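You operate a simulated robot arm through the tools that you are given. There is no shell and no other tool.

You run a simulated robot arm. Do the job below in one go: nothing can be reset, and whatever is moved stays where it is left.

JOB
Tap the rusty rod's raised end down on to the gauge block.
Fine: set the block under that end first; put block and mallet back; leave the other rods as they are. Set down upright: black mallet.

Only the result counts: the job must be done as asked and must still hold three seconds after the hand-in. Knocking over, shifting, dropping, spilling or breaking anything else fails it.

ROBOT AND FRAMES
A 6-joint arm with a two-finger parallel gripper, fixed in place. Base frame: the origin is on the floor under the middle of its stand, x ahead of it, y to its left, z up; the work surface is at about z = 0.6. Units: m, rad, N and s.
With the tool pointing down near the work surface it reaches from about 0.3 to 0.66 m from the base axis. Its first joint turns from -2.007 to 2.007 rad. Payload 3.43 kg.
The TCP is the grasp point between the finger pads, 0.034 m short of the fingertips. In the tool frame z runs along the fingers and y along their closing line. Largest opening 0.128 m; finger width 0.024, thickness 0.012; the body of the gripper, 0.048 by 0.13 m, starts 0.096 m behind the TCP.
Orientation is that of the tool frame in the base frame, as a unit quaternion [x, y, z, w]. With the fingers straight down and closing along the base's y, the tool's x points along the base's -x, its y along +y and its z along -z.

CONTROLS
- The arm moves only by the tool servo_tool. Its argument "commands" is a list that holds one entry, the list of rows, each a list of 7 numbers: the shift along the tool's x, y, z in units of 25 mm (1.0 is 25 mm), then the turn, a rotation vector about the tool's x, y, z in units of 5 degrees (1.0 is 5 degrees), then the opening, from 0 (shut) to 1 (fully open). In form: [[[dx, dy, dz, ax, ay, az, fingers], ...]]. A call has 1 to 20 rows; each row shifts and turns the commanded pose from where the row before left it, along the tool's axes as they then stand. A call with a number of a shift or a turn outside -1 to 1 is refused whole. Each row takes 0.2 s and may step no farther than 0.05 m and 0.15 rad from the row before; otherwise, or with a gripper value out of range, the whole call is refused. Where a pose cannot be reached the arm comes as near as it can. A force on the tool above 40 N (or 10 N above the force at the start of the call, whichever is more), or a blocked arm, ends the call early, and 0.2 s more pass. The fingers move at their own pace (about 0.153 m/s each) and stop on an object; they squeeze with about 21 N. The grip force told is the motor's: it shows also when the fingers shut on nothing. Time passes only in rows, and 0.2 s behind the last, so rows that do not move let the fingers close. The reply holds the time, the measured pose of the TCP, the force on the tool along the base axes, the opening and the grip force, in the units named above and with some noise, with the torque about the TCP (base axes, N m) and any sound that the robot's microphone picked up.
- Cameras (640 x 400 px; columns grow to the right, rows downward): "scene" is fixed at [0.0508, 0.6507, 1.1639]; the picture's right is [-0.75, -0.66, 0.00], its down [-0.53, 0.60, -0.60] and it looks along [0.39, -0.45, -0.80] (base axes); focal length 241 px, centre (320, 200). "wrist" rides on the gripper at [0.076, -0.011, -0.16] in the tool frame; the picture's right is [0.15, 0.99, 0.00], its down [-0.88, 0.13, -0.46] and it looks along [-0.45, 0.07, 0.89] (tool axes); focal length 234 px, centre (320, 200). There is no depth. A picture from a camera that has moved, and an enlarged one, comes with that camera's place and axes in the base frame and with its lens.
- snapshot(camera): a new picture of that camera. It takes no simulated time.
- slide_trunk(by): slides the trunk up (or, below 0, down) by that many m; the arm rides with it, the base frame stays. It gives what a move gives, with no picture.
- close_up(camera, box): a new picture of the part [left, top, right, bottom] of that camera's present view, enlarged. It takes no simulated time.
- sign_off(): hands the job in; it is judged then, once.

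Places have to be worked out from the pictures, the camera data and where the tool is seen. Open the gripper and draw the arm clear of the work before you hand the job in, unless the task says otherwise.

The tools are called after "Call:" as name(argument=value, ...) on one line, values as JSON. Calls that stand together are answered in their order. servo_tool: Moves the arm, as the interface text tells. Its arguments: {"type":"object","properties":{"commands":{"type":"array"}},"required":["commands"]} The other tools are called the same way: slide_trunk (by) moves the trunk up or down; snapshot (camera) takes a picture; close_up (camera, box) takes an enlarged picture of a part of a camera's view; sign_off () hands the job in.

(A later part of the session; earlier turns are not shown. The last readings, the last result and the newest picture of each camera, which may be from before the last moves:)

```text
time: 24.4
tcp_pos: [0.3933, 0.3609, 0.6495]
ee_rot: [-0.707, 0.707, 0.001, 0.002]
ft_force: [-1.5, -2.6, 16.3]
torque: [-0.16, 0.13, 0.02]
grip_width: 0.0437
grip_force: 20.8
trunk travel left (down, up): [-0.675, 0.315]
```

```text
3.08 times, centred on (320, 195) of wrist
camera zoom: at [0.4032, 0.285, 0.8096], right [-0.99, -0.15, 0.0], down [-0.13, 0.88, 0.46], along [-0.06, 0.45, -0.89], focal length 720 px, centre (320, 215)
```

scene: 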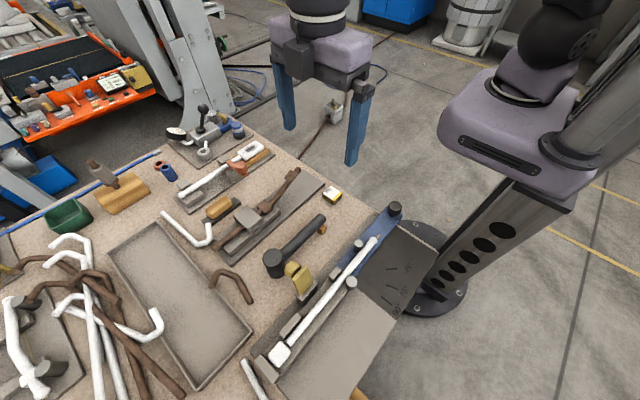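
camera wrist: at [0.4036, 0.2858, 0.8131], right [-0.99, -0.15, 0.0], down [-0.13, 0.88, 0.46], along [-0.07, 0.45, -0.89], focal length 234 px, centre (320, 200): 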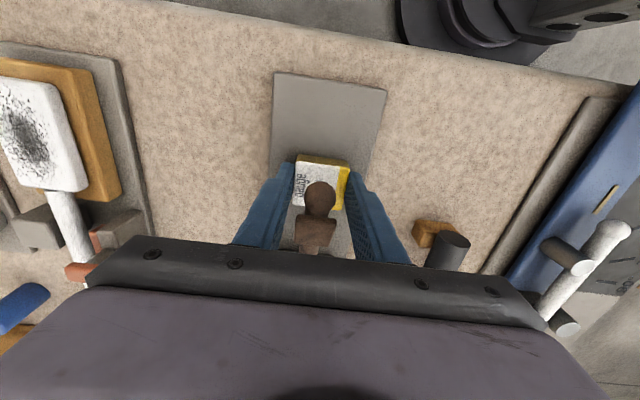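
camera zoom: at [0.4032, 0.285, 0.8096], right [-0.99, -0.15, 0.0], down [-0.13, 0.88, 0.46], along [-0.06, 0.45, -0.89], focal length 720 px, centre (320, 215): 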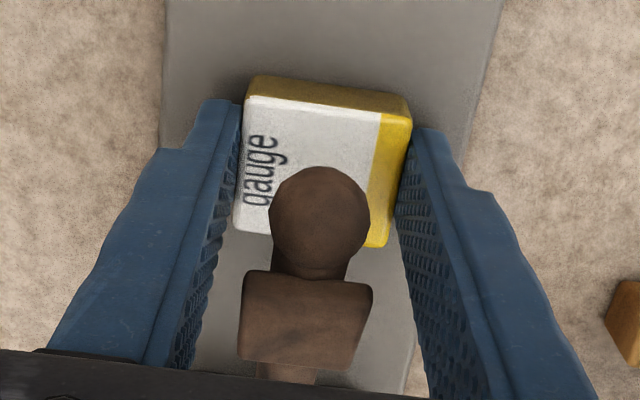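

Contact at 16 N with TCP z≈0.6495, so the plate top is at ≈0.613 and the block sits on it. I relax the downward push slightly, then open the fingers.

Call:
servo_tool(commands=[[[0, 0, -0.06, 0, 0, 0, 0], [0, 0, 0, 0, 0, 0, 0], [0, 0, 0, 0, 0, 0, 0.4], [0, 0, 0, 0, 0, 0, 0.5], [0, 0, 0, 0, 0, 0, 0.6], [0, 0, 0, 0, 0, 0, 0.6]]])

Call:
close_up(camera="wrist", box=[250, 130, 390, 260])

Call:
close_up(camera="scene", box=[270, 160, 330, 205])

```text
time: 25.8
tcp_pos: [0.392, 0.3624, 0.6481]
ee_rot: [-0.707, 0.707, 0.0, 0.001]
ft_force: [0.5, 0.4, 0.0]
torque: [0.01, 0.0, -0.01]
grip_width: 0.0768
grip_force: 0.0
trunk travel left (down, up): [-0.675, 0.315]
```

```text
3.08 times, centred on (320, 195) of wrist
camera zoom: at [0.4035, 0.2855, 0.8094], right [-0.99, -0.15, 0.0], down [-0.13, 0.88, 0.46], along [-0.07, 0.45, -0.89], focal length 720 px, centre (320, 215)
```

zoom: 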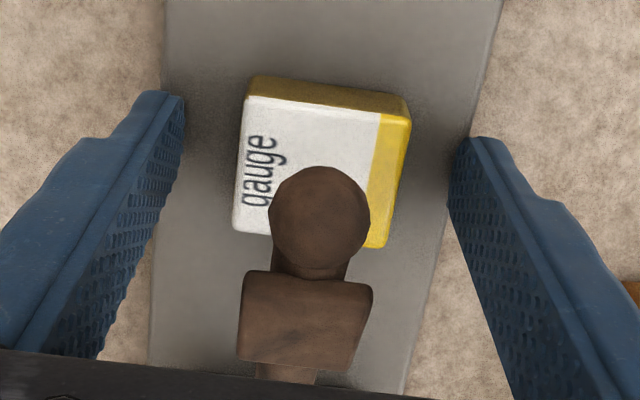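

```text
8.89 times, centred on (300, 182) of scene
camera zoom: at [0.0508, 0.6507, 1.1639], right [-0.75, -0.66, 0.0], down [-0.53, 0.6, -0.6], along [0.39, -0.45, -0.8], focal length 2145 px, centre (498, 356)
```

zoom: 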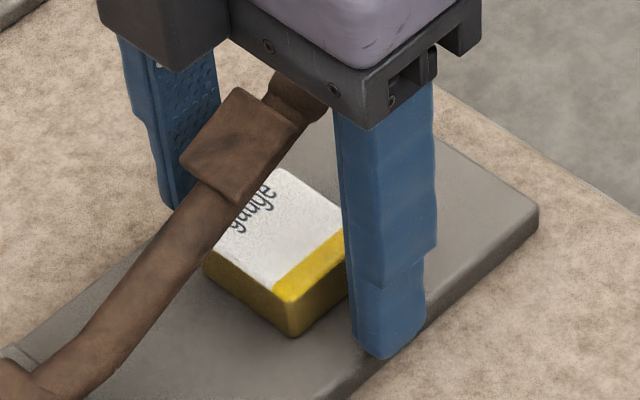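

The block is free and stands on the plate under the rod end. I raise straight up (rod passes between the fingers) to z≈0.80 and move over the mallet's handle.

Call:
servo_tool(commands=[[[0, 0, -0.4, 0, 0, 0, 0.6], [0, 0, -0.9, 0, 0, 0, 0.6], [0, 0, -0.95, 0, 0, 0, 0.6], [0, 0, -0.95, 0, 0, 0, 0.6], [0, 0, -0.95, 0, 0, 0, 0.6], [0, 0, -0.95, 0, 0, 0, 0.6], [0, 0, -0.9, 0, 0, 0, 0.6], [0, 0, 0, 0, 0, 0, 0.6]]])

Call:
snapshot(camera="wrist")

Call:
close_up(camera="scene", box=[250, 140, 350, 205])

```text
time: 27.6
tcp_pos: [0.3921, 0.3612, 0.8003]
ee_rot: [-0.707, 0.707, 0.0, 0.0]
ft_force: [-0.5, 0.0, 0.3]
torque: [0.02, -0.01, 0.03]
grip_width: 0.0766
grip_force: 0.1
trunk travel left (down, up): [-0.675, 0.315]
```

```text
taken
camera wrist: at [0.403, 0.2853, 0.9602], right [-0.99, -0.15, 0.0], down [-0.13, 0.88, 0.46], along [-0.07, 0.45, -0.89], focal length 234 px, centre (320, 200)
```

wrist: 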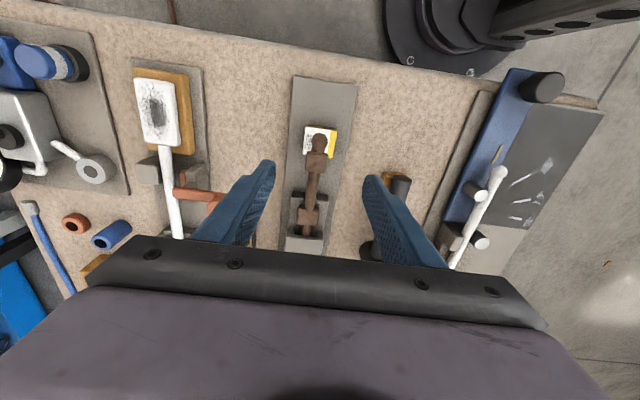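

```text
6.15 times, centred on (300, 172) of scene
camera zoom: at [0.0508, 0.6507, 1.1639], right [-0.75, -0.66, 0.0], down [-0.53, 0.6, -0.6], along [0.39, -0.45, -0.8], focal length 1485 px, centre (443, 369)
```

zoom: 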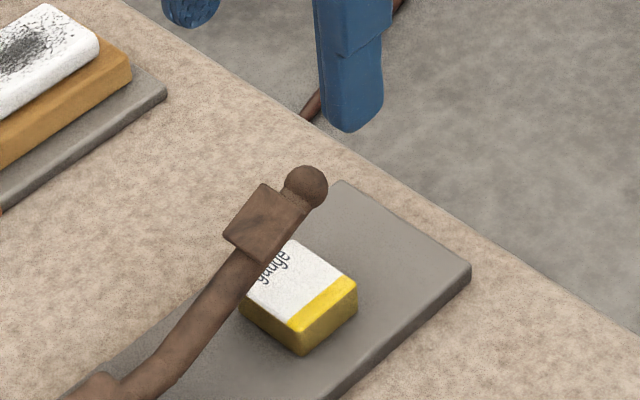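

Block stands under the raised end. I take zooms of the rod for strike geometry, then go to the mallet.

Call:
close_up(camera="wrist", box=[270, 110, 370, 250])

Call:
close_up(camera="scene", box=[220, 150, 330, 245])

```text
2.86 times, centred on (320, 180) of wrist
camera zoom: at [0.403, 0.2853, 0.9602], right [-0.99, -0.15, 0.0], down [-0.13, 0.88, 0.46], along [-0.07, 0.45, -0.89], focal length 669 px, centre (320, 257)
```

zoom: 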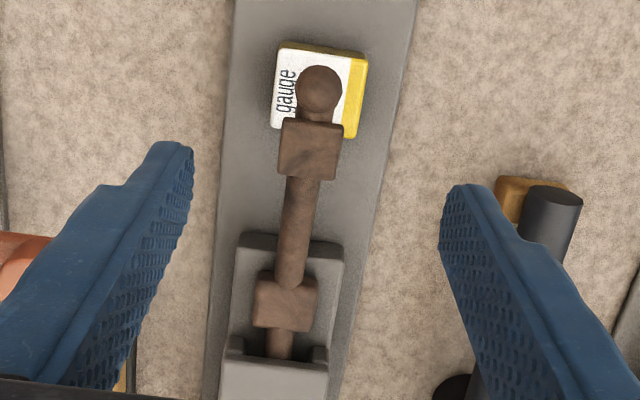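

```text
4.21 times, centred on (275, 198) of scene
camera zoom: at [0.0508, 0.6507, 1.1639], right [-0.75, -0.66, 0.0], down [-0.53, 0.6, -0.6], along [0.39, -0.45, -0.8], focal length 1016 px, centre (510, 210)
```

zoom: 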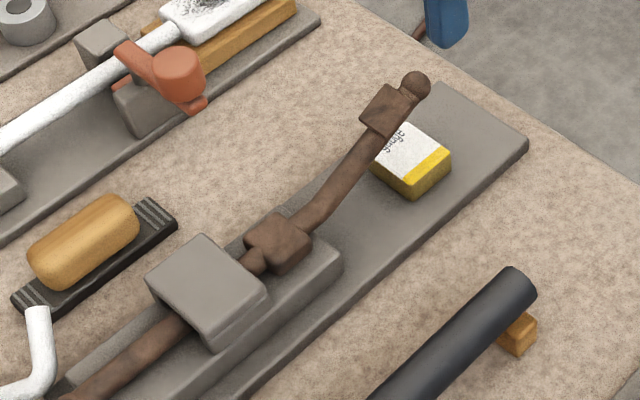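

Strike point (pad) is at ≈(0.3935, 0.370), top z≈0.69; the hinge lump at y≈0.465. Now I move over the mallet handle next to its head, TCP (0.262, 0.515, 0.80).

Call:
servo_tool(commands=[[[-0.77, 0.6525, 0, 0, 0, 0, 0.5], [-0.77, 0.6525, 0, 0, 0, 0, 0.5], [-0.77, 0.6525, 0, 0, 0, 0, 0.5], [-0.77, 0.6525, 0, 0, 0, 0, 0.5], [-0.77, 0.6525, 0, 0, 0, 0, 0.5], [-0.77, 0.6525, 0, 0, 0, 0, 0.5], [-0.77, 0.6525, 0, 0, 0, 0, 0.5], [-0.77, 0.6525, 0, 0, 0, 0, 0.5], [0, 0, 0, 0, 0, 0, 0.5]]])

Call:
snapshot(camera="wrist")

Call:
snapshot(camera="scene")

```text
time: 29.6
tcp_pos: [0.2609, 0.5145, 0.7997]
ee_rot: [-0.707, 0.707, 0.0, -0.001]
ft_force: [-0.1, -0.1, -0.5]
torque: [0.02, -0.01, 0.0]
grip_width: 0.0643
grip_force: 0.0
trunk travel left (down, up): [-0.675, 0.315]
```

```text
taken
camera wrist: at [0.2723, 0.4389, 0.9598], right [-0.99, -0.15, 0.0], down [-0.13, 0.88, 0.46], along [-0.07, 0.45, -0.89], focal length 234 px, centre (320, 200)
```

wrist: 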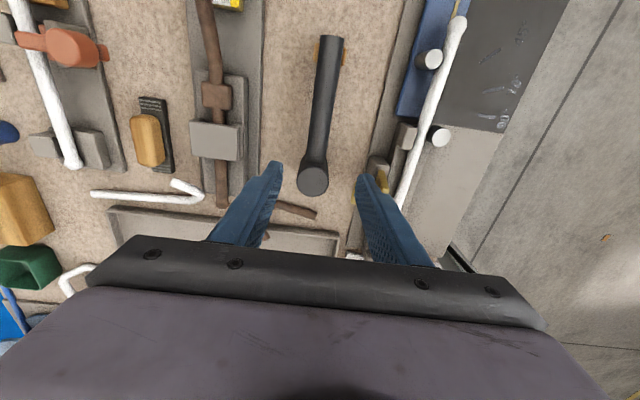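

```text
taken
```

scene: 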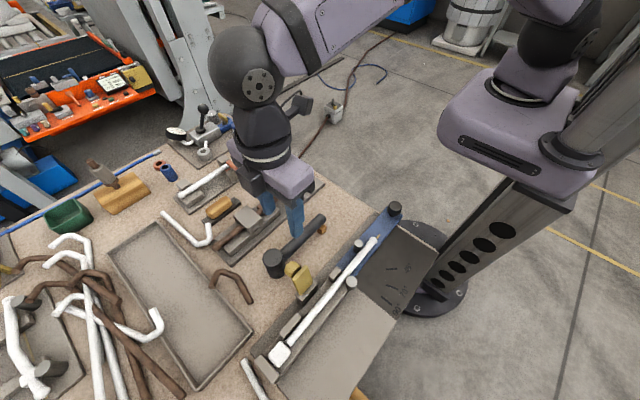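

Call:
close_up(camera="wrist", box=[240, 20, 400, 220])

Call:
close_up(camera="scene", box=[230, 170, 350, 300])

```text
2.00 times, centred on (320, 120) of wrist
camera zoom: at [0.2723, 0.4389, 0.9598], right [-0.99, -0.15, 0.0], down [-0.13, 0.88, 0.46], along [-0.07, 0.45, -0.89], focal length 468 px, centre (320, 360)
```

zoom: 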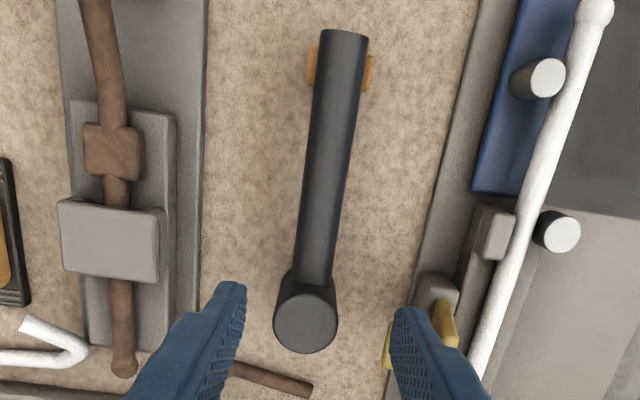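

```text
3.08 times, centred on (290, 235) of scene
camera zoom: at [0.0508, 0.6507, 1.1639], right [-0.75, -0.66, 0.0], down [-0.53, 0.6, -0.6], along [0.39, -0.45, -0.8], focal length 742 px, centre (412, 92)
```

zoom: 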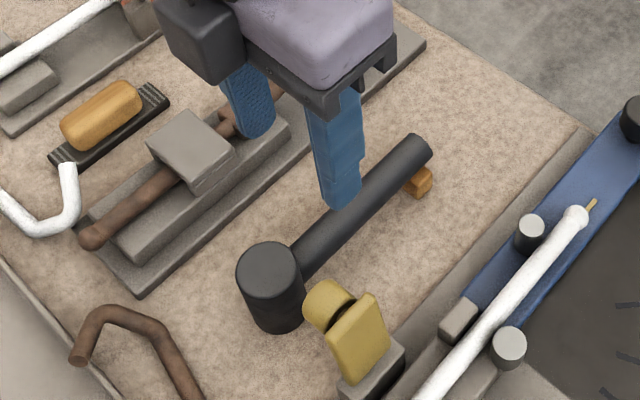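

Mallet handle axis at x≈0.263 (y 0.396–0.537), head centre ≈(0.2635, 0.558). I lower over the handle at y≈0.519 to z≈0.69 and check clearances to the yellow clamp.

Call:
servo_tool(commands=[[[-0.16, -0.06, 0.8, 0, 0, 0, 0.5], [0, 0, 0.9, 0, 0, 0, 0.5], [0, 0, 0.9, 0, 0, 0, 0.5], [0, 0, 0.9, 0, 0, 0, 0.5], [0, 0, 0.7, 0, 0, 0, 0.5], [0, 0, 0, 0, 0, 0, 0.5]]])

Call:
close_up(camera="wrist", box=[230, 100, 410, 260])

Call:
close_up(camera="scene", box=[230, 170, 350, 300])

```text
time: 31.0
tcp_pos: [0.2632, 0.5193, 0.6937]
ee_rot: [0.708, -0.707, 0.0, 0.0]
ft_force: [0.6, 0.0, 0.2]
torque: [-0.02, 0.02, -0.01]
grip_width: 0.0639
grip_force: 0.1
trunk travel left (down, up): [-0.675, 0.315]
```

```text
2.50 times, centred on (320, 180) of wrist
camera zoom: at [0.2741, 0.4428, 0.8546], right [-0.99, -0.15, 0.0], down [-0.13, 0.88, 0.46], along [-0.07, 0.45, -0.89], focal length 585 px, centre (320, 250)
```

zoom: 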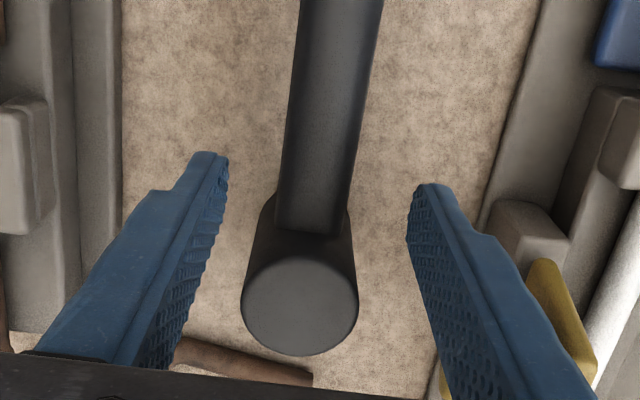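

```text
3.08 times, centred on (290, 235) of scene
camera zoom: at [0.0508, 0.6507, 1.1639], right [-0.75, -0.66, 0.0], down [-0.53, 0.6, -0.6], along [0.39, -0.45, -0.8], focal length 742 px, centre (412, 92)
```

zoom: 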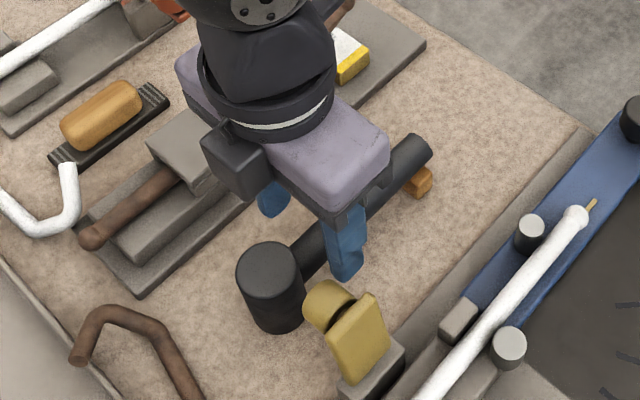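

Clear on both sides: TCP (0.263, 0.519), handle centred. I lower to z≈0.648 and close on the handle.

Call:
servo_tool(commands=[[[0, 0, 0.7, 0, 0, 0, 0.5], [0, 0, 0.7, 0, 0, 0, 0.5], [0, 0, 0.46, 0, 0, 0, 0.5], [0, 0, 0, 0, 0, 0, 0.5], [0, 0, 0, 0, 0, 0, 0.3], [0, 0, 0, 0, 0, 0, 0.1], [0, 0, 0, 0, 0, 0, 0], [0, 0, 0, 0, 0, 0, 0], [0, 0, 0, 0, 0, 0, 0]]])

Call:
close_up(camera="wrist", box=[230, 100, 410, 260])

Call:
close_up(camera="scene", box=[230, 170, 350, 300])

```text
time: 33.0
tcp_pos: [0.2646, 0.5194, 0.6479]
ee_rot: [0.707, -0.707, 0.0, 0.001]
ft_force: [4.4, -0.2, 1.2]
torque: [-0.03, -0.08, 0.02]
grip_width: 0.0278
grip_force: 20.4
trunk travel left (down, up): [-0.675, 0.315]
```

```text
2.50 times, centred on (320, 180) of wrist
camera zoom: at [0.2747, 0.443, 0.8085], right [-0.99, -0.15, 0.0], down [-0.13, 0.88, 0.46], along [-0.07, 0.45, -0.89], focal length 585 px, centre (320, 250)
```

zoom: 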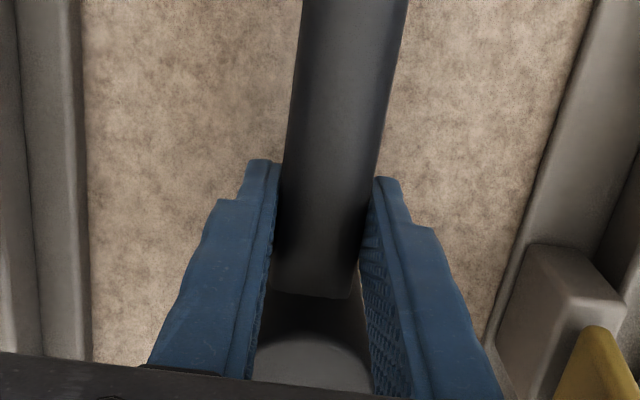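

```text
3.08 times, centred on (290, 235) of scene
camera zoom: at [0.0508, 0.6507, 1.1639], right [-0.75, -0.66, 0.0], down [-0.53, 0.6, -0.6], along [0.39, -0.45, -0.8], focal length 742 px, centre (412, 92)
```

zoom: 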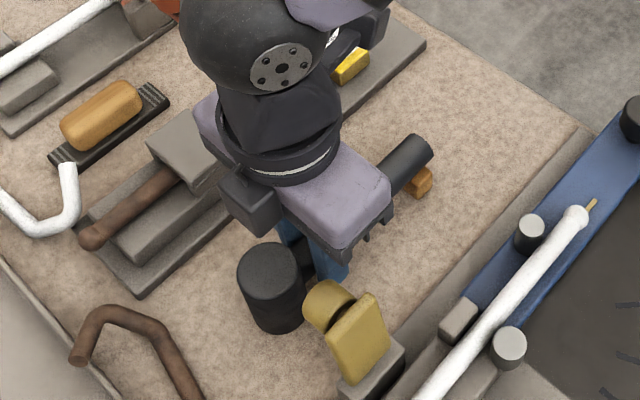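

Handle gripped (width 0.0278, 20 N). I lift very slowly 6 mm to read the mallet's weight and torque and check that it doesn't pivot.

Call:
servo_tool(commands=[[[0, -0.02, -0.04, 0, 0, 0, 0], [0, 0, -0.05, 0, 0, 0, 0], [0, 0, -0.05, 0, 0, 0, 0], [0, 0, -0.05, 0, 0, 0, 0], [0, 0, -0.05, 0, 0, 0, 0], [0, 0, 0, 0, 0, 0, 0], [0, 0, 0, 0, 0, 0, 0]]])

Call:
close_up(camera="wrist", box=[230, 100, 410, 260])

Call:
close_up(camera="scene", box=[250, 200, 340, 290])

```text
time: 34.6
tcp_pos: [0.2653, 0.5193, 0.6538]
ee_rot: [-0.706, 0.708, 0.0, 0.0]
ft_force: [-0.6, 0.0, -4.5]
torque: [-0.05, 0.02, 0.0]
grip_width: 0.0278
grip_force: 21.0
trunk travel left (down, up): [-0.675, 0.315]
```

```text
2.50 times, centred on (320, 180) of wrist
camera zoom: at [0.2754, 0.4434, 0.8138], right [-0.99, -0.15, 0.0], down [-0.13, 0.88, 0.46], along [-0.07, 0.45, -0.89], focal length 585 px, centre (320, 250)
```

zoom: 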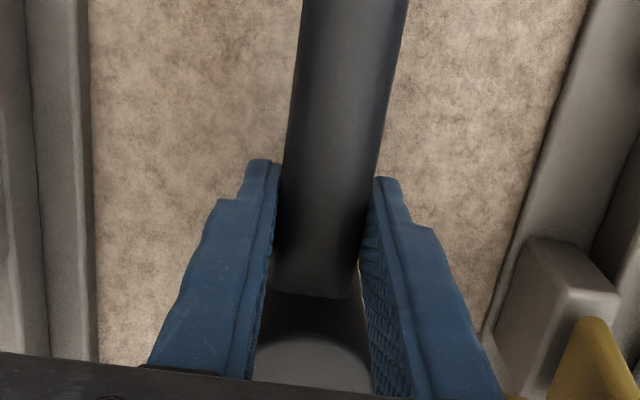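

```text
4.44 times, centred on (295, 245) of scene
camera zoom: at [0.0508, 0.6507, 1.1639], right [-0.75, -0.66, 0.0], down [-0.53, 0.6, -0.6], along [0.39, -0.45, -0.8], focal length 1072 px, centre (431, 0)
```

zoom: 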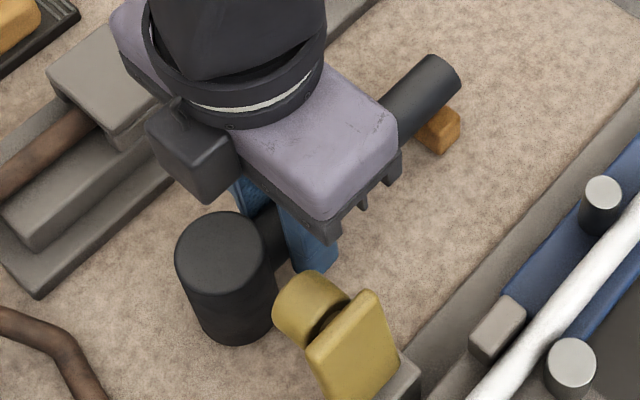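

The mallet weighs about 4.4 N, its centre of mass is only ≈1 cm from the grip, and it hangs level. I lift it to z≈0.80.

Call:
servo_tool(commands=[[[0, 0, -0.2, 0, 0, 0, 0], [0, 0, -0.4, 0, 0, 0, 0], [0, 0, -0.5, 0, 0, 0, 0], [0, 0, -0.5, 0, 0, 0, 0], [0, 0, -0.5, 0, 0, 0, 0], [0, 0, -0.5, 0, 0, 0, 0], [0, 0, -0.5, 0, 0, 0, 0], [0, 0, -0.5, 0, 0, 0, 0], [0, 0, -0.5, 0, 0, 0, 0], [0, 0, -0.5, 0, 0, 0, 0], [0, 0, -0.5, 0, 0, 0, 0], [0, 0, -0.4, 0, 0, 0, 0], [0, 0, -0.3, 0, 0, 0, 0], [0, 0, 0, 0, 0, 0, 0]]])

Call:
snapshot(camera="scene")

Call:
snapshot(camera="wrist")

```text
time: 37.6
tcp_pos: [0.2652, 0.5196, 0.7984]
ee_rot: [0.707, -0.707, 0.0, 0.001]
ft_force: [-0.4, 0.1, -5.6]
torque: [-0.02, 0.01, 0.05]
grip_width: 0.0277
grip_force: 21.1
trunk travel left (down, up): [-0.675, 0.315]
```

```text
taken
```

scene: 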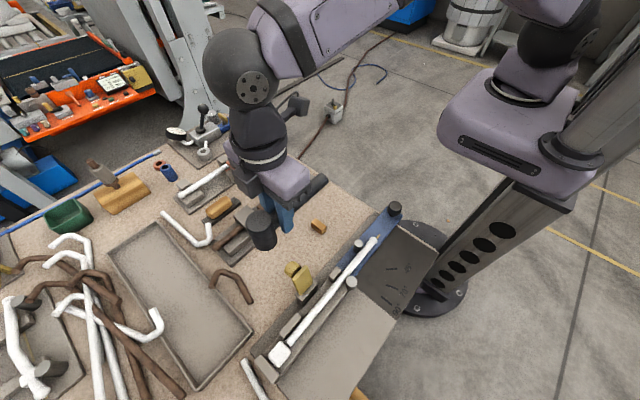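

```text
taken
camera wrist: at [0.2753, 0.4432, 0.9585], right [-0.99, -0.15, 0.0], down [-0.13, 0.88, 0.45], along [-0.07, 0.45, -0.89], focal length 234 px, centre (320, 200)
```

wrist: 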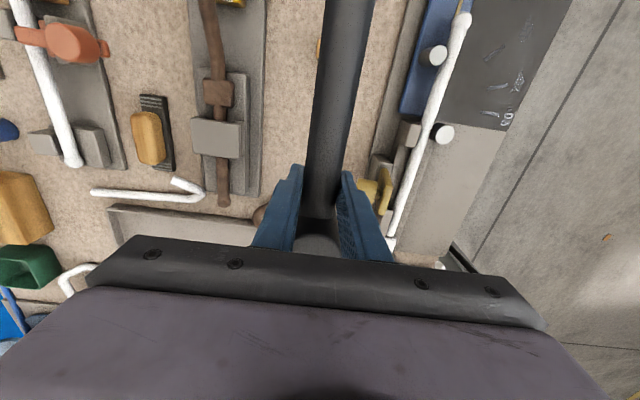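

The mallet is clear; its wooden rest stayed in place. I carry it to the strike position: TCP ≈(0.3935, 0.329), so the head is centred over the rod's end pad.

Call:
servo_tool(commands=[[[0.2, -0.14, 0, 0, 0, 0, 0], [0.4, -0.27, 0, 0, 0, 0, 0], [0.5, -0.34, 0, 0, 0, 0, 0], [0.5, -0.34, 0, 0, 0, 0, 0], [0.5, -0.34, 0, 0, 0, 0, 0], [0.5, -0.34, 0, 0, 0, 0, 0], [0.5, -0.34, 0, 0, 0, 0, 0], [0.5, -0.34, 0, 0, 0, 0, 0], [0.5, -0.34, 0, 0, 0, 0, 0], [0.5, -0.34, 0, 0, 0, 0, 0], [0.5, -0.34, 0, 0, 0, 0, 0], [0.5, -0.34, 0, 0, 0, 0, 0], [0.5, -0.34, 0, 0, 0, 0, 0], [0.5, -0.34, 0, 0, 0, 0, 0], [0.5, -0.34, 0, 0, 0, 0, 0], [0.5, -0.34, 0, 0, 0, 0, 0], [0, 0, 0, 0, 0, 0, 0]]])

Call:
snapshot(camera="wrist")

Call:
snapshot(camera="scene")

```text
time: 41.2
tcp_pos: [0.394, 0.3288, 0.7991]
ee_rot: [-0.707, 0.707, 0.0, 0.001]
ft_force: [-0.1, 0.3, -4.6]
torque: [-0.05, 0.01, 0.03]
grip_width: 0.0273
grip_force: 21.1
trunk travel left (down, up): [-0.675, 0.315]
```

```text
taken
camera wrist: at [0.4048, 0.2526, 0.9584], right [-0.99, -0.15, 0.0], down [-0.13, 0.88, 0.46], along [-0.07, 0.45, -0.89], focal length 234 px, centre (320, 200)
```

wrist: 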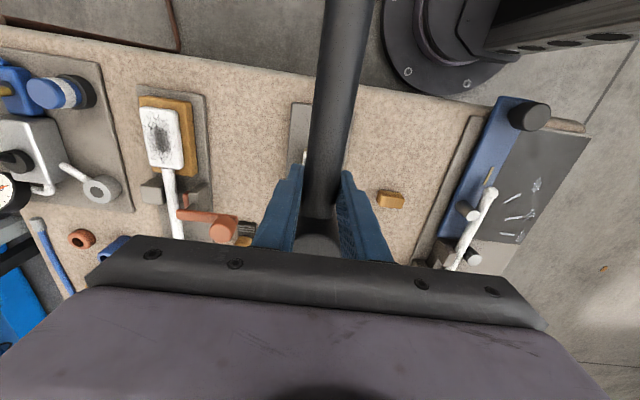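

```text
taken
```

scene: 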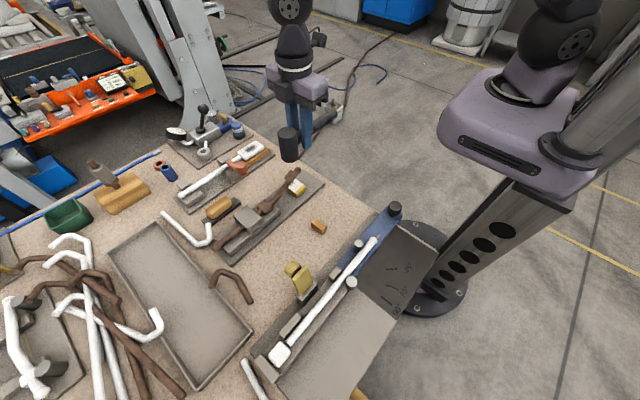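

The mallet head hangs over the rod end. I lower to about 2–3 cm above the pad and check alignment before tapping.

Call:
servo_tool(commands=[[[0, 0, 0.4, 0, 0, 0, 0], [0, 0, 0.5, 0, 0, 0, 0], [0, 0, 0.3, 0, 0, 0, 0], [0, 0, 0, 0, 0, 0, 0]]])

Call:
close_up(camera="scene", box=[250, 110, 350, 210])

Call:
close_up(camera="wrist", box=[250, 100, 390, 260])

```text
time: 42.2
tcp_pos: [0.394, 0.3275, 0.7676]
ee_rot: [0.707, -0.707, 0.0, 0.0]
ft_force: [0.6, -1.3, -5.4]
torque: [-0.06, -0.01, 0.0]
grip_width: 0.0275
grip_force: 21.2
trunk travel left (down, up): [-0.675, 0.315]
```

```text
4.00 times, centred on (300, 160) of scene
camera zoom: at [0.0508, 0.6507, 1.1639], right [-0.75, -0.66, 0.0], down [-0.53, 0.6, -0.6], along [0.39, -0.45, -0.8], focal length 965 px, centre (400, 360)
```

zoom: 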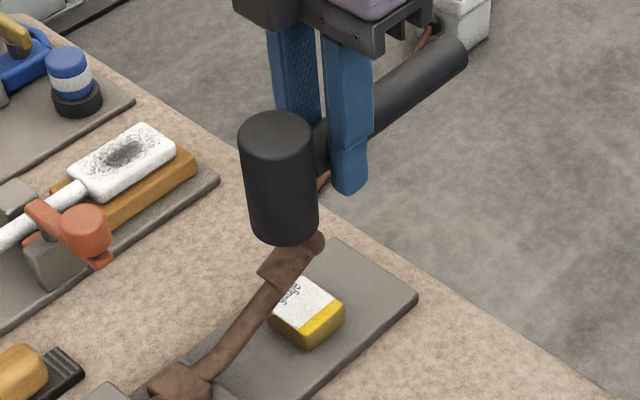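

```text
2.50 times, centred on (320, 180) of wrist
camera zoom: at [0.4041, 0.2528, 0.9285], right [-0.99, -0.15, 0.0], down [-0.13, 0.88, 0.46], along [-0.07, 0.45, -0.89], focal length 585 px, centre (320, 250)
```

zoom: 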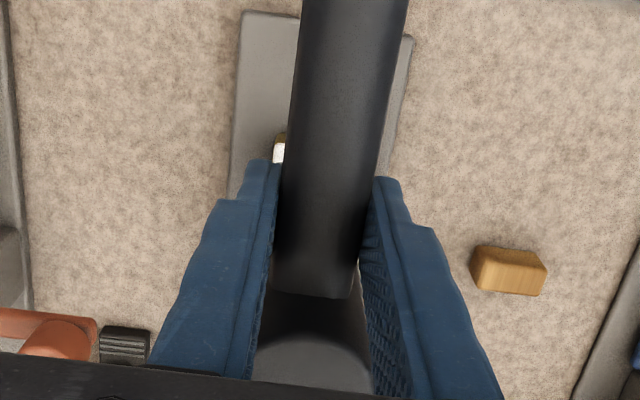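

Head is aligned over the pad/ball, bottom at z≈0.72. I do a first brisk tap: back up, swing down at full row speed to about 6 mm past the estimated contact height, and rebound.

Call:
servo_tool(commands=[[[0, 0, -0.86, 0, 0, 0, 0], [0, 0, -0.86, 0, 0, 0, 0], [0, 0, 0, 0, 0, 0, 0], [0, 0, 1, 0, 0, 0, 0], [0, 0, 1, 0, 0, 0, 0], [0, 0, 1, 0, 0, 0, 0], [0, 0, -0.8, 0, 0, 0, 0], [0, 0, -0.8, 0, 0, 0, 0]]])

Call:
close_up(camera="scene", box=[250, 110, 350, 210])

Call:
close_up(camera="wrist", box=[250, 100, 390, 260])

```text
time: 44.0
tcp_pos: [0.394, 0.3289, 0.7771]
ee_rot: [-0.707, 0.707, 0.0, -0.001]
ft_force: [0.0, 0.2, -5.7]
torque: [-0.08, -0.01, 0.0]
grip_width: 0.0275
grip_force: 21.3
trunk travel left (down, up): [-0.675, 0.315]
```

```text
4.00 times, centred on (300, 160) of scene
camera zoom: at [0.0508, 0.6507, 1.1639], right [-0.75, -0.66, 0.0], down [-0.53, 0.6, -0.6], along [0.39, -0.45, -0.8], focal length 965 px, centre (400, 360)
```

zoom: 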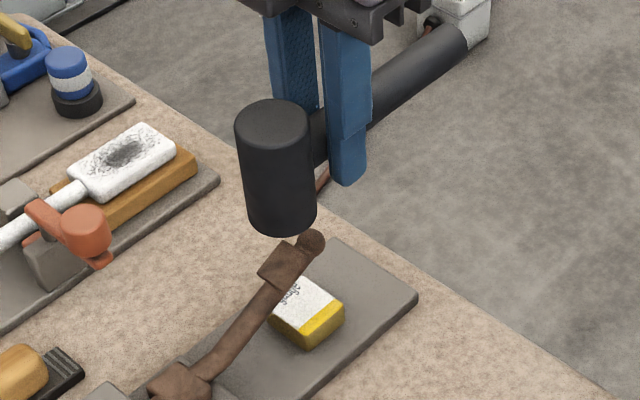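

```text
2.50 times, centred on (320, 180) of wrist
camera zoom: at [0.4046, 0.2534, 0.9368], right [-0.99, -0.15, 0.0], down [-0.13, 0.88, 0.46], along [-0.07, 0.45, -0.89], focal length 585 px, centre (320, 250)
```

zoom: 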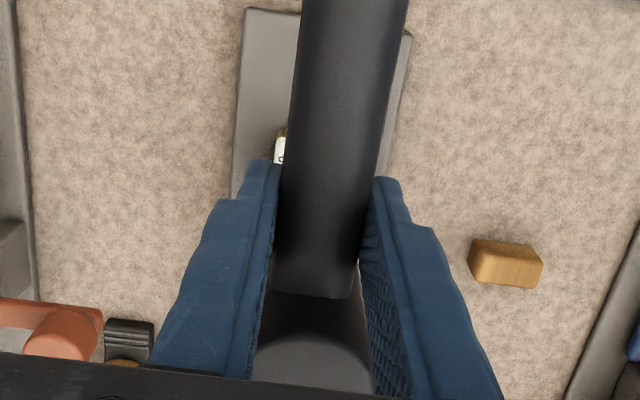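

No contact was heard or felt (lowest head bottom ≈0.688). I repeat the tap about 8 mm deeper.

Call:
servo_tool(commands=[[[0, 0, -0.54, 0, 0, 0, 0], [0, 0, -0.54, 0, 0, 0, 0], [0, 0, 0, 0, 0, 0, 0], [0, 0, 1, 0, 0, 0, 0], [0, 0, 1, 0, 0, 0, 0], [0, 0, 1, 0, 0, 0, 0], [0, 0, -0.8, 0, 0, 0, 0], [0, 0, -0.8, 0, 0, 0, 0]]])

Call:
close_up(camera="scene", box=[250, 110, 350, 210])

```text
time: 45.8
tcp_pos: [0.3935, 0.3297, 0.7689]
ee_rot: [-0.707, 0.707, 0.0, 0.0]
ft_force: [-0.1, 0.4, -5.0]
torque: [-0.09, 0.01, -0.03]
grip_width: 0.0274
grip_force: 20.6
trunk travel left (down, up): [-0.675, 0.315]
```

```text
4.00 times, centred on (300, 160) of scene
camera zoom: at [0.0508, 0.6507, 1.1639], right [-0.75, -0.66, 0.0], down [-0.53, 0.6, -0.6], along [0.39, -0.45, -0.8], focal length 965 px, centre (400, 360)
```

zoom: 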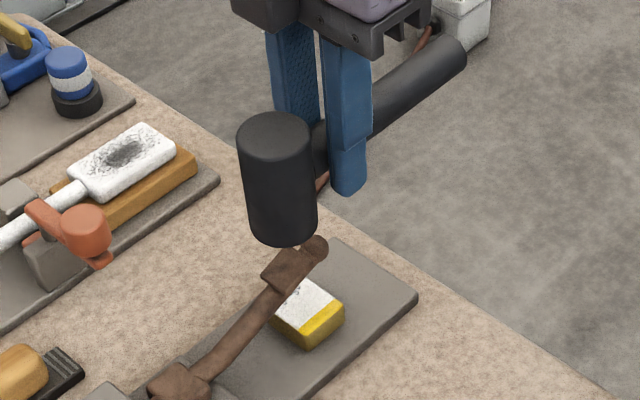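

The rod end has moved down a little. I look closely, then tap again about 8 mm deeper.

Call:
servo_tool(commands=[[[0, 0, -0.54, 0, 0, 0, 0], [0, 0, -0.54, 0, 0, 0, 0], [0, 0, 0, 0, 0, 0, 0], [0, 0, 1, 0, 0, 0, 0], [0, 0, 1, 0, 0, 0, 0], [0, 0, 1, 0, 0, 0, 0], [0, 0, -0.8, 0, 0, 0, 0], [0, 0, -0.8, 0, 0, 0, 0]]])

Call:
close_up(camera="scene", box=[250, 110, 350, 210])

Call:
close_up(camera="wrist", box=[250, 100, 390, 260])

```text
time: 47.6
tcp_pos: [0.3942, 0.3307, 0.7593]
ee_rot: [0.708, -0.707, 0.0, 0.0]
ft_force: [-0.2, -0.2, -5.1]
torque: [-0.08, -0.03, 0.01]
grip_width: 0.0276
grip_force: 21.4
trunk travel left (down, up): [-0.675, 0.315]
```

```text
4.00 times, centred on (300, 160) of scene
camera zoom: at [0.0508, 0.6507, 1.1639], right [-0.75, -0.66, 0.0], down [-0.53, 0.6, -0.6], along [0.39, -0.45, -0.8], focal length 965 px, centre (400, 360)
```

zoom: 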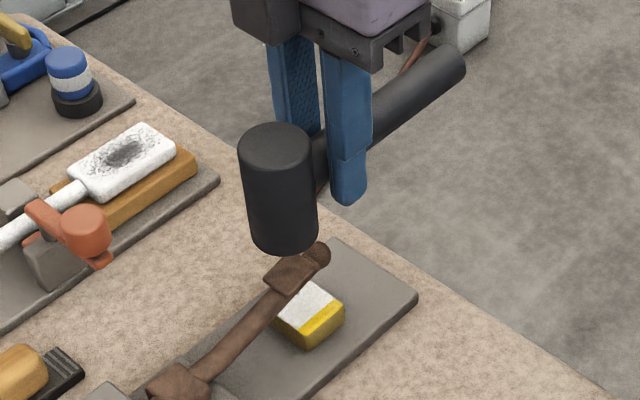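

```text
2.50 times, centred on (320, 180) of wrist
camera zoom: at [0.4045, 0.2538, 0.9203], right [-0.99, -0.15, 0.0], down [-0.13, 0.88, 0.46], along [-0.07, 0.45, -0.89], focal length 585 px, centre (320, 250)
```

zoom: 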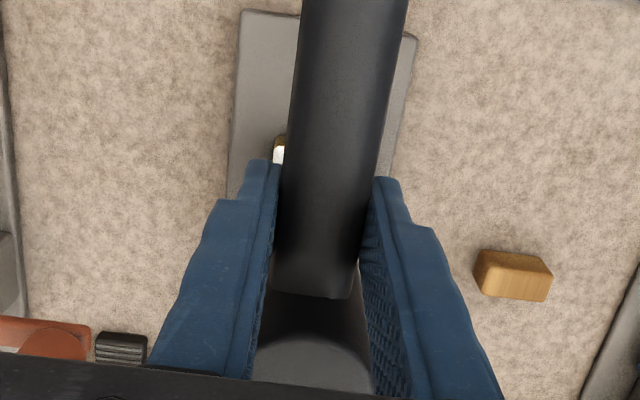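

The rod follows each tap and the mallet is steady in the grip. Next tap, another 8 mm deeper.

Call:
servo_tool(commands=[[[0, 0, -0.54, 0, 0, 0, 0], [0, 0, -0.54, 0, 0, 0, 0], [0, 0, 0, 0, 0, 0, 0], [0, 0, 1, 0, 0, 0, 0], [0, 0, 1, 0, 0, 0, 0], [0, 0, 1, 0, 0, 0, 0], [0, 0, -0.8, 0, 0, 0, 0], [0, 0, -0.8, 0, 0, 0, 0]]])

Call:
close_up(camera="scene", box=[250, 110, 350, 210])

```text
time: 49.4
tcp_pos: [0.3939, 0.3294, 0.7517]
ee_rot: [-0.707, 0.708, 0.0, 0.001]
ft_force: [0.6, -0.7, -4.8]
torque: [-0.05, 0.01, 0.0]
grip_width: 0.0277
grip_force: 20.9
trunk travel left (down, up): [-0.675, 0.315]
```

```text
4.00 times, centred on (300, 160) of scene
camera zoom: at [0.0508, 0.6507, 1.1639], right [-0.75, -0.66, 0.0], down [-0.53, 0.6, -0.6], along [0.39, -0.45, -0.8], focal length 965 px, centre (400, 360)
```

zoom: 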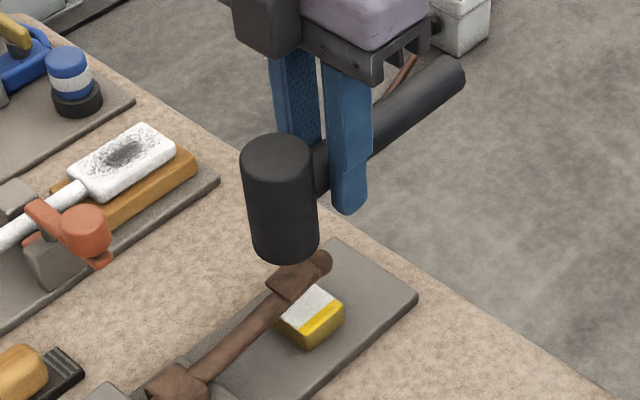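

Moving down steadily. Another tap 8 mm deeper.

Call:
servo_tool(commands=[[[0, 0, -0.54, 0, 0, 0, 0], [0, 0, -0.54, 0, 0, 0, 0], [0, 0, 0, 0, 0, 0, 0], [0, 0, 1, 0, 0, 0, 0], [0, 0, 1, 0, 0, 0, 0], [0, 0, 1, 0, 0, 0, 0], [0, 0, -0.8, 0, 0, 0, 0], [0, 0, -0.8, 0, 0, 0, 0]]])

Call:
close_up(camera="scene", box=[250, 110, 350, 210])

Call:
close_up(camera="wrist", box=[250, 100, 390, 260])

```text
time: 51.2
tcp_pos: [0.3947, 0.3307, 0.7437]
ee_rot: [-0.707, 0.707, 0.0, 0.0]
ft_force: [0.5, 0.3, -4.7]
torque: [-0.05, 0.04, 0.0]
grip_width: 0.0276
grip_force: 20.8
trunk travel left (down, up): [-0.675, 0.315]
```

```text
4.00 times, centred on (300, 160) of scene
camera zoom: at [0.0508, 0.6507, 1.1639], right [-0.75, -0.66, 0.0], down [-0.53, 0.6, -0.6], along [0.39, -0.45, -0.8], focal length 965 px, centre (400, 360)
```

zoom: 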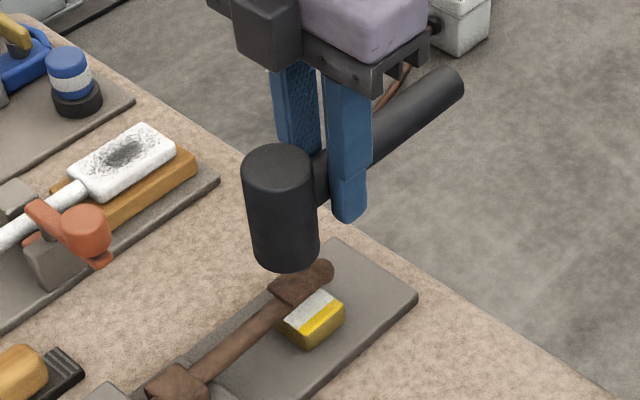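

```text
2.50 times, centred on (320, 180) of wrist
camera zoom: at [0.4047, 0.2539, 0.9041], right [-0.99, -0.15, 0.0], down [-0.13, 0.88, 0.46], along [-0.07, 0.45, -0.89], focal length 585 px, centre (320, 250)
```

zoom: 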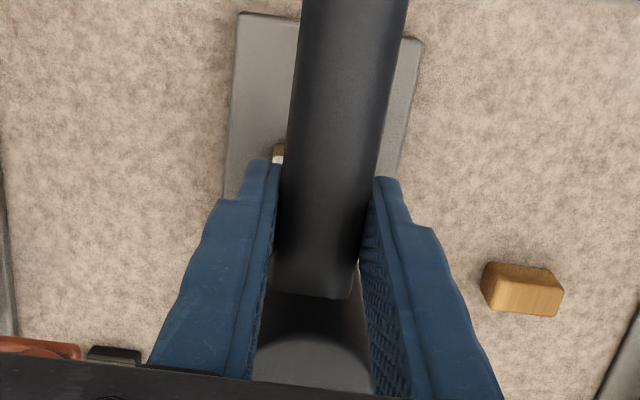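

Getting close to level. I tap again, 6 mm deeper this time.

Call:
servo_tool(commands=[[[0, 0, -0.58, 0, 0, 0, 0], [0, 0, -0.58, 0, 0, 0, 0], [0, 0, 0, 0, 0, 0, 0], [0, 0, 1, 0, 0, 0, 0], [0, 0, 1, 0, 0, 0, 0], [0, 0, 1, 0, 0, 0, 0], [0, 0, -0.8, 0, 0, 0, 0], [0, 0, -0.8, 0, 0, 0, 0]]])

Call:
close_up(camera="scene", box=[260, 150, 340, 210])

```text
time: 53.0
tcp_pos: [0.3949, 0.3291, 0.738]
ee_rot: [0.707, -0.707, 0.0, -0.001]
ft_force: [-0.1, -0.7, -5.5]
torque: [-0.05, 0.04, -0.02]
grip_width: 0.0278
grip_force: 20.9
trunk travel left (down, up): [-0.675, 0.315]
```

```text
6.67 times, centred on (300, 180) of scene
camera zoom: at [0.0508, 0.6507, 1.1639], right [-0.75, -0.66, 0.0], down [-0.53, 0.6, -0.6], along [0.39, -0.45, -0.8], focal length 1608 px, centre (453, 333)
```

zoom: 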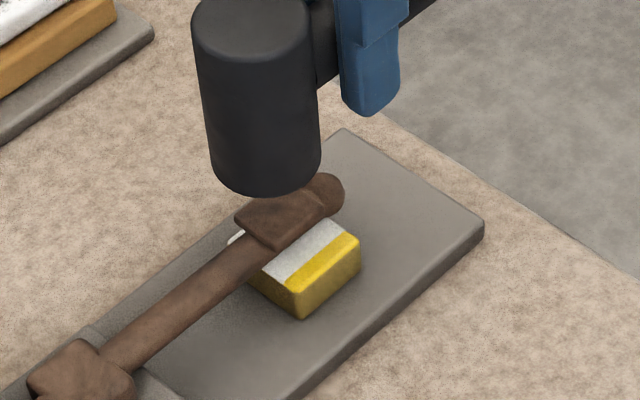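

Nearly down. I tap again about 5 mm deeper and watch for the force or sound of the rod meeting the block.

Call:
servo_tool(commands=[[[0, 0, -0.6, 0, 0, 0, 0], [0, 0, -0.6, 0, 0, 0, 0], [0, 0, 0, 0, 0, 0, 0], [0, 0, 1, 0, 0, 0, 0], [0, 0, 1, 0, 0, 0, 0], [0, 0, 1, 0, 0, 0, 0], [0, 0, -0.8, 0, 0, 0, 0], [0, 0, -0.8, 0, 0, 0, 0]]])

Call:
close_up(camera="scene", box=[260, 150, 340, 210])

```text
time: 54.8
tcp_pos: [0.3931, 0.3283, 0.732]
ee_rot: [0.707, -0.707, 0.0, 0.001]
ft_force: [0.6, 0.7, -5.1]
torque: [-0.03, 0.06, -0.02]
grip_width: 0.0276
grip_force: 21.2
trunk travel left (down, up): [-0.675, 0.315]
```

```text
6.67 times, centred on (300, 180) of scene
camera zoom: at [0.0508, 0.6507, 1.1639], right [-0.75, -0.66, 0.0], down [-0.53, 0.6, -0.6], along [0.39, -0.45, -0.8], focal length 1608 px, centre (453, 333)
```

zoom: 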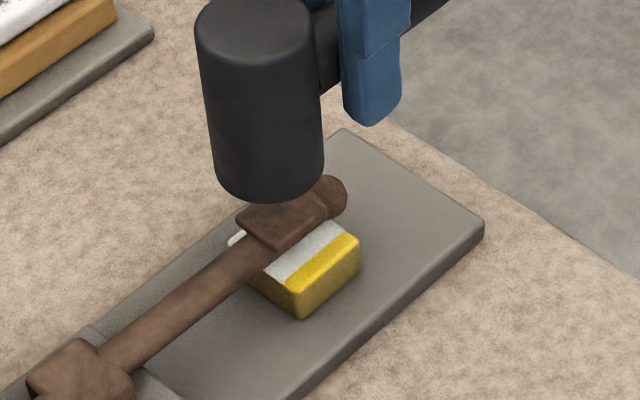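

It moved slightly further. Another tap 5 mm deeper (head bottom command ≈0.640).

Call:
servo_tool(commands=[[[0, 0, -0.6, 0, 0, 0, 0], [0, 0, -0.6, 0, 0, 0, 0], [0, 0, 0, 0, 0, 0, 0], [0, 0, 1, 0, 0, 0, 0], [0, 0, 1, 0, 0, 0, 0], [0, 0, 1, 0, 0, 0, 0], [0, 0, -0.8, 0, 0, 0, 0], [0, 0, -0.8, 0, 0, 0, 0]]])

Call:
close_up(camera="scene", box=[260, 150, 340, 210])

Call:
close_up(camera="wrist", box=[250, 100, 390, 260])

```text
time: 56.6
tcp_pos: [0.3946, 0.329, 0.7275]
ee_rot: [-0.707, 0.707, -0.001, -0.001]
ft_force: [0.2, 0.3, -5.0]
torque: [-0.06, 0.0, 0.02]
grip_width: 0.0276
grip_force: 21.7
trunk travel left (down, up): [-0.675, 0.315]
```

```text
6.67 times, centred on (300, 180) of scene
camera zoom: at [0.0508, 0.6507, 1.1639], right [-0.75, -0.66, 0.0], down [-0.53, 0.6, -0.6], along [0.39, -0.45, -0.8], focal length 1608 px, centre (453, 333)
```

zoom: 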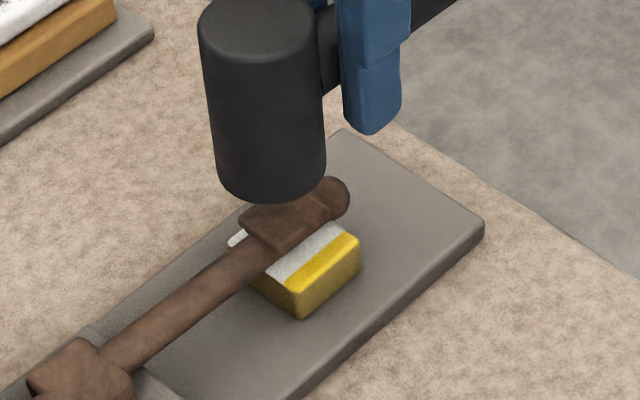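

```text
2.50 times, centred on (320, 180) of wrist
camera zoom: at [0.4049, 0.253, 0.8874], right [-0.99, -0.15, 0.0], down [-0.13, 0.88, 0.46], along [-0.07, 0.45, -0.89], focal length 585 px, centre (320, 250)
```

zoom: 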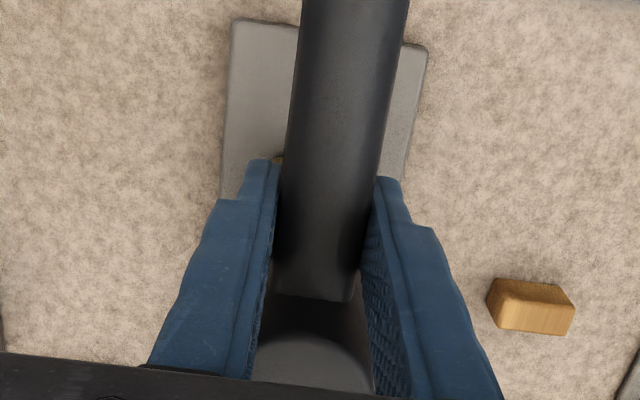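

Still yielding a couple of mm per tap. Another one 5 mm deeper (≈0.635).

Call:
servo_tool(commands=[[[0, 0, -0.6, 0, 0, 0, 0], [0, 0, -0.6, 0, 0, 0, 0], [0, 0, 0, 0, 0, 0, 0], [0, 0, 1, 0, 0, 0, 0], [0, 0, 1, 0, 0, 0, 0], [0, 0, 1, 0, 0, 0, 0], [0, 0, -0.8, 0, 0, 0, 0], [0, 0, -0.8, 0, 0, 0, 0]]])

Call:
close_up(camera="scene", box=[260, 150, 340, 210])

```text
time: 58.4
tcp_pos: [0.3928, 0.3305, 0.721]
ee_rot: [-0.707, 0.707, 0.0, -0.002]
ft_force: [-0.1, 0.5, -5.3]
torque: [-0.06, 0.0, 0.01]
grip_width: 0.0276
grip_force: 20.5
trunk travel left (down, up): [-0.675, 0.315]
```

```text
6.67 times, centred on (300, 180) of scene
camera zoom: at [0.0508, 0.6507, 1.1639], right [-0.75, -0.66, 0.0], down [-0.53, 0.6, -0.6], along [0.39, -0.45, -0.8], focal length 1608 px, centre (453, 333)
```

zoom: 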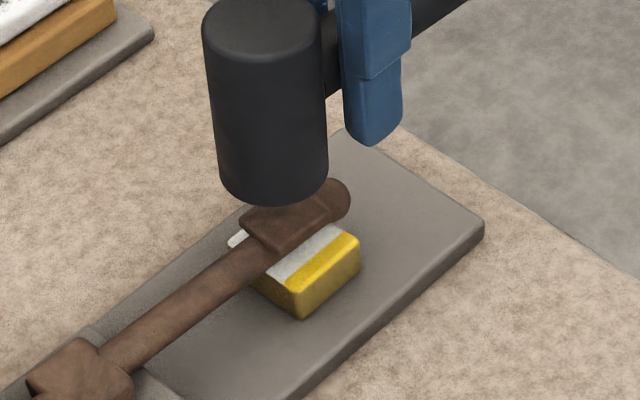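

Small further movement. Another tap 5 mm deeper; a hard stop by the force limit would show that the rod sits on the block.

Call:
servo_tool(commands=[[[0, 0, -0.6, 0, 0, 0, 0], [0, 0, -0.6, 0, 0, 0, 0], [0, 0, 0, 0, 0, 0, 0], [0, 0, 1, 0, 0, 0, 0], [0, 0, 1, 0, 0, 0, 0], [0, 0, 1, 0, 0, 0, 0], [0, 0, -0.8, 0, 0, 0, 0], [0, 0, -0.8, 0, 0, 0, 0]]])

Call:
close_up(camera="scene", box=[260, 150, 340, 210])

Call:
close_up(camera="wrist", box=[250, 100, 390, 260])

```text
time: 60.2
tcp_pos: [0.3941, 0.3291, 0.7168]
ee_rot: [0.707, -0.707, -0.001, 0.002]
ft_force: [-0.7, 0.7, -5.4]
torque: [-0.03, 0.0, 0.03]
grip_width: 0.0276
grip_force: 21.0
trunk travel left (down, up): [-0.675, 0.315]
```

```text
6.67 times, centred on (300, 180) of scene
camera zoom: at [0.0508, 0.6507, 1.1639], right [-0.75, -0.66, 0.0], down [-0.53, 0.6, -0.6], along [0.39, -0.45, -0.8], focal length 1608 px, centre (453, 333)
```

zoom: 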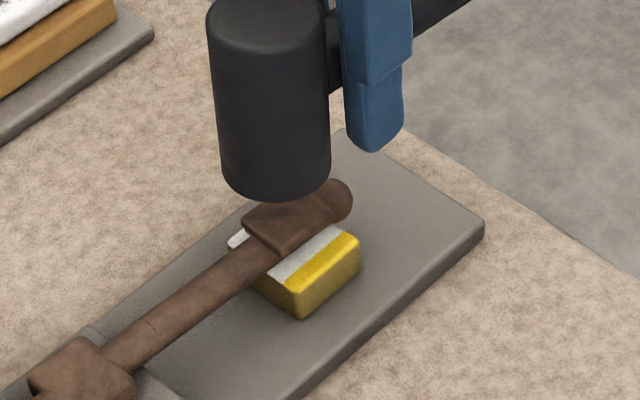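

```text
2.50 times, centred on (320, 180) of wrist
camera zoom: at [0.4045, 0.2531, 0.8778], right [-0.99, -0.15, 0.0], down [-0.13, 0.88, 0.45], along [-0.07, 0.45, -0.89], focal length 585 px, centre (320, 250)
```

zoom: 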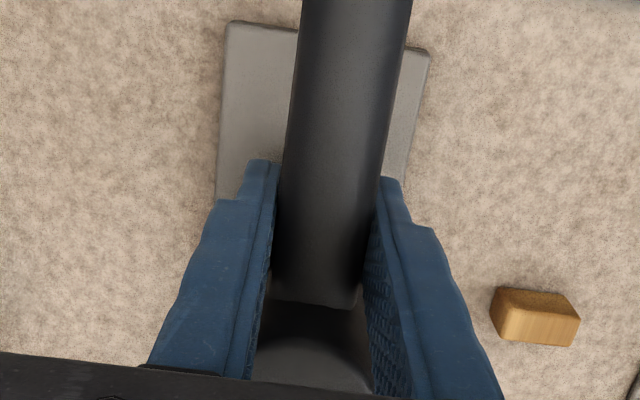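

The mallet seems to have pivoted slightly in the grip, and there is a dark line on the rod near its root. I zoom in on these before any further tap.

Call:
close_up(camera="scene", box=[255, 180, 325, 220])

Call:
close_up(camera="scene", box=[270, 110, 350, 190])

```text
9.14 times, centred on (290, 200) of scene
camera zoom: at [0.0508, 0.6507, 1.1639], right [-0.75, -0.66, 0.0], down [-0.53, 0.6, -0.6], along [0.39, -0.45, -0.8], focal length 2206 px, centre (594, 200)
```

zoom: 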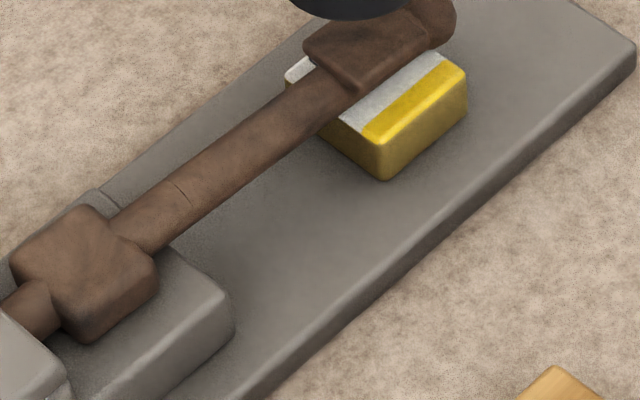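

```text
5.00 times, centred on (310, 150) of scene
camera zoom: at [0.0508, 0.6507, 1.1639], right [-0.75, -0.66, 0.0], down [-0.53, 0.6, -0.6], along [0.39, -0.45, -0.8], focal length 1206 px, centre (370, 450)
```

zoom: 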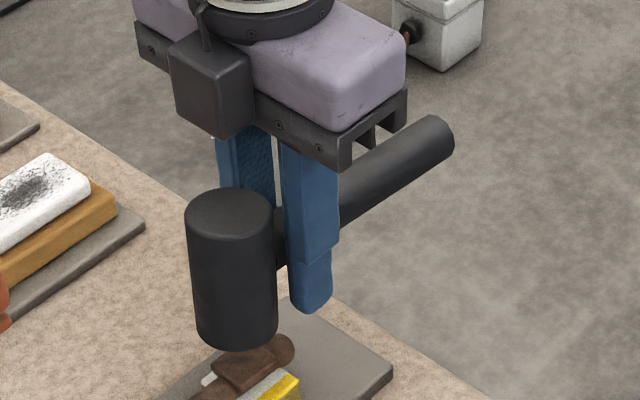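

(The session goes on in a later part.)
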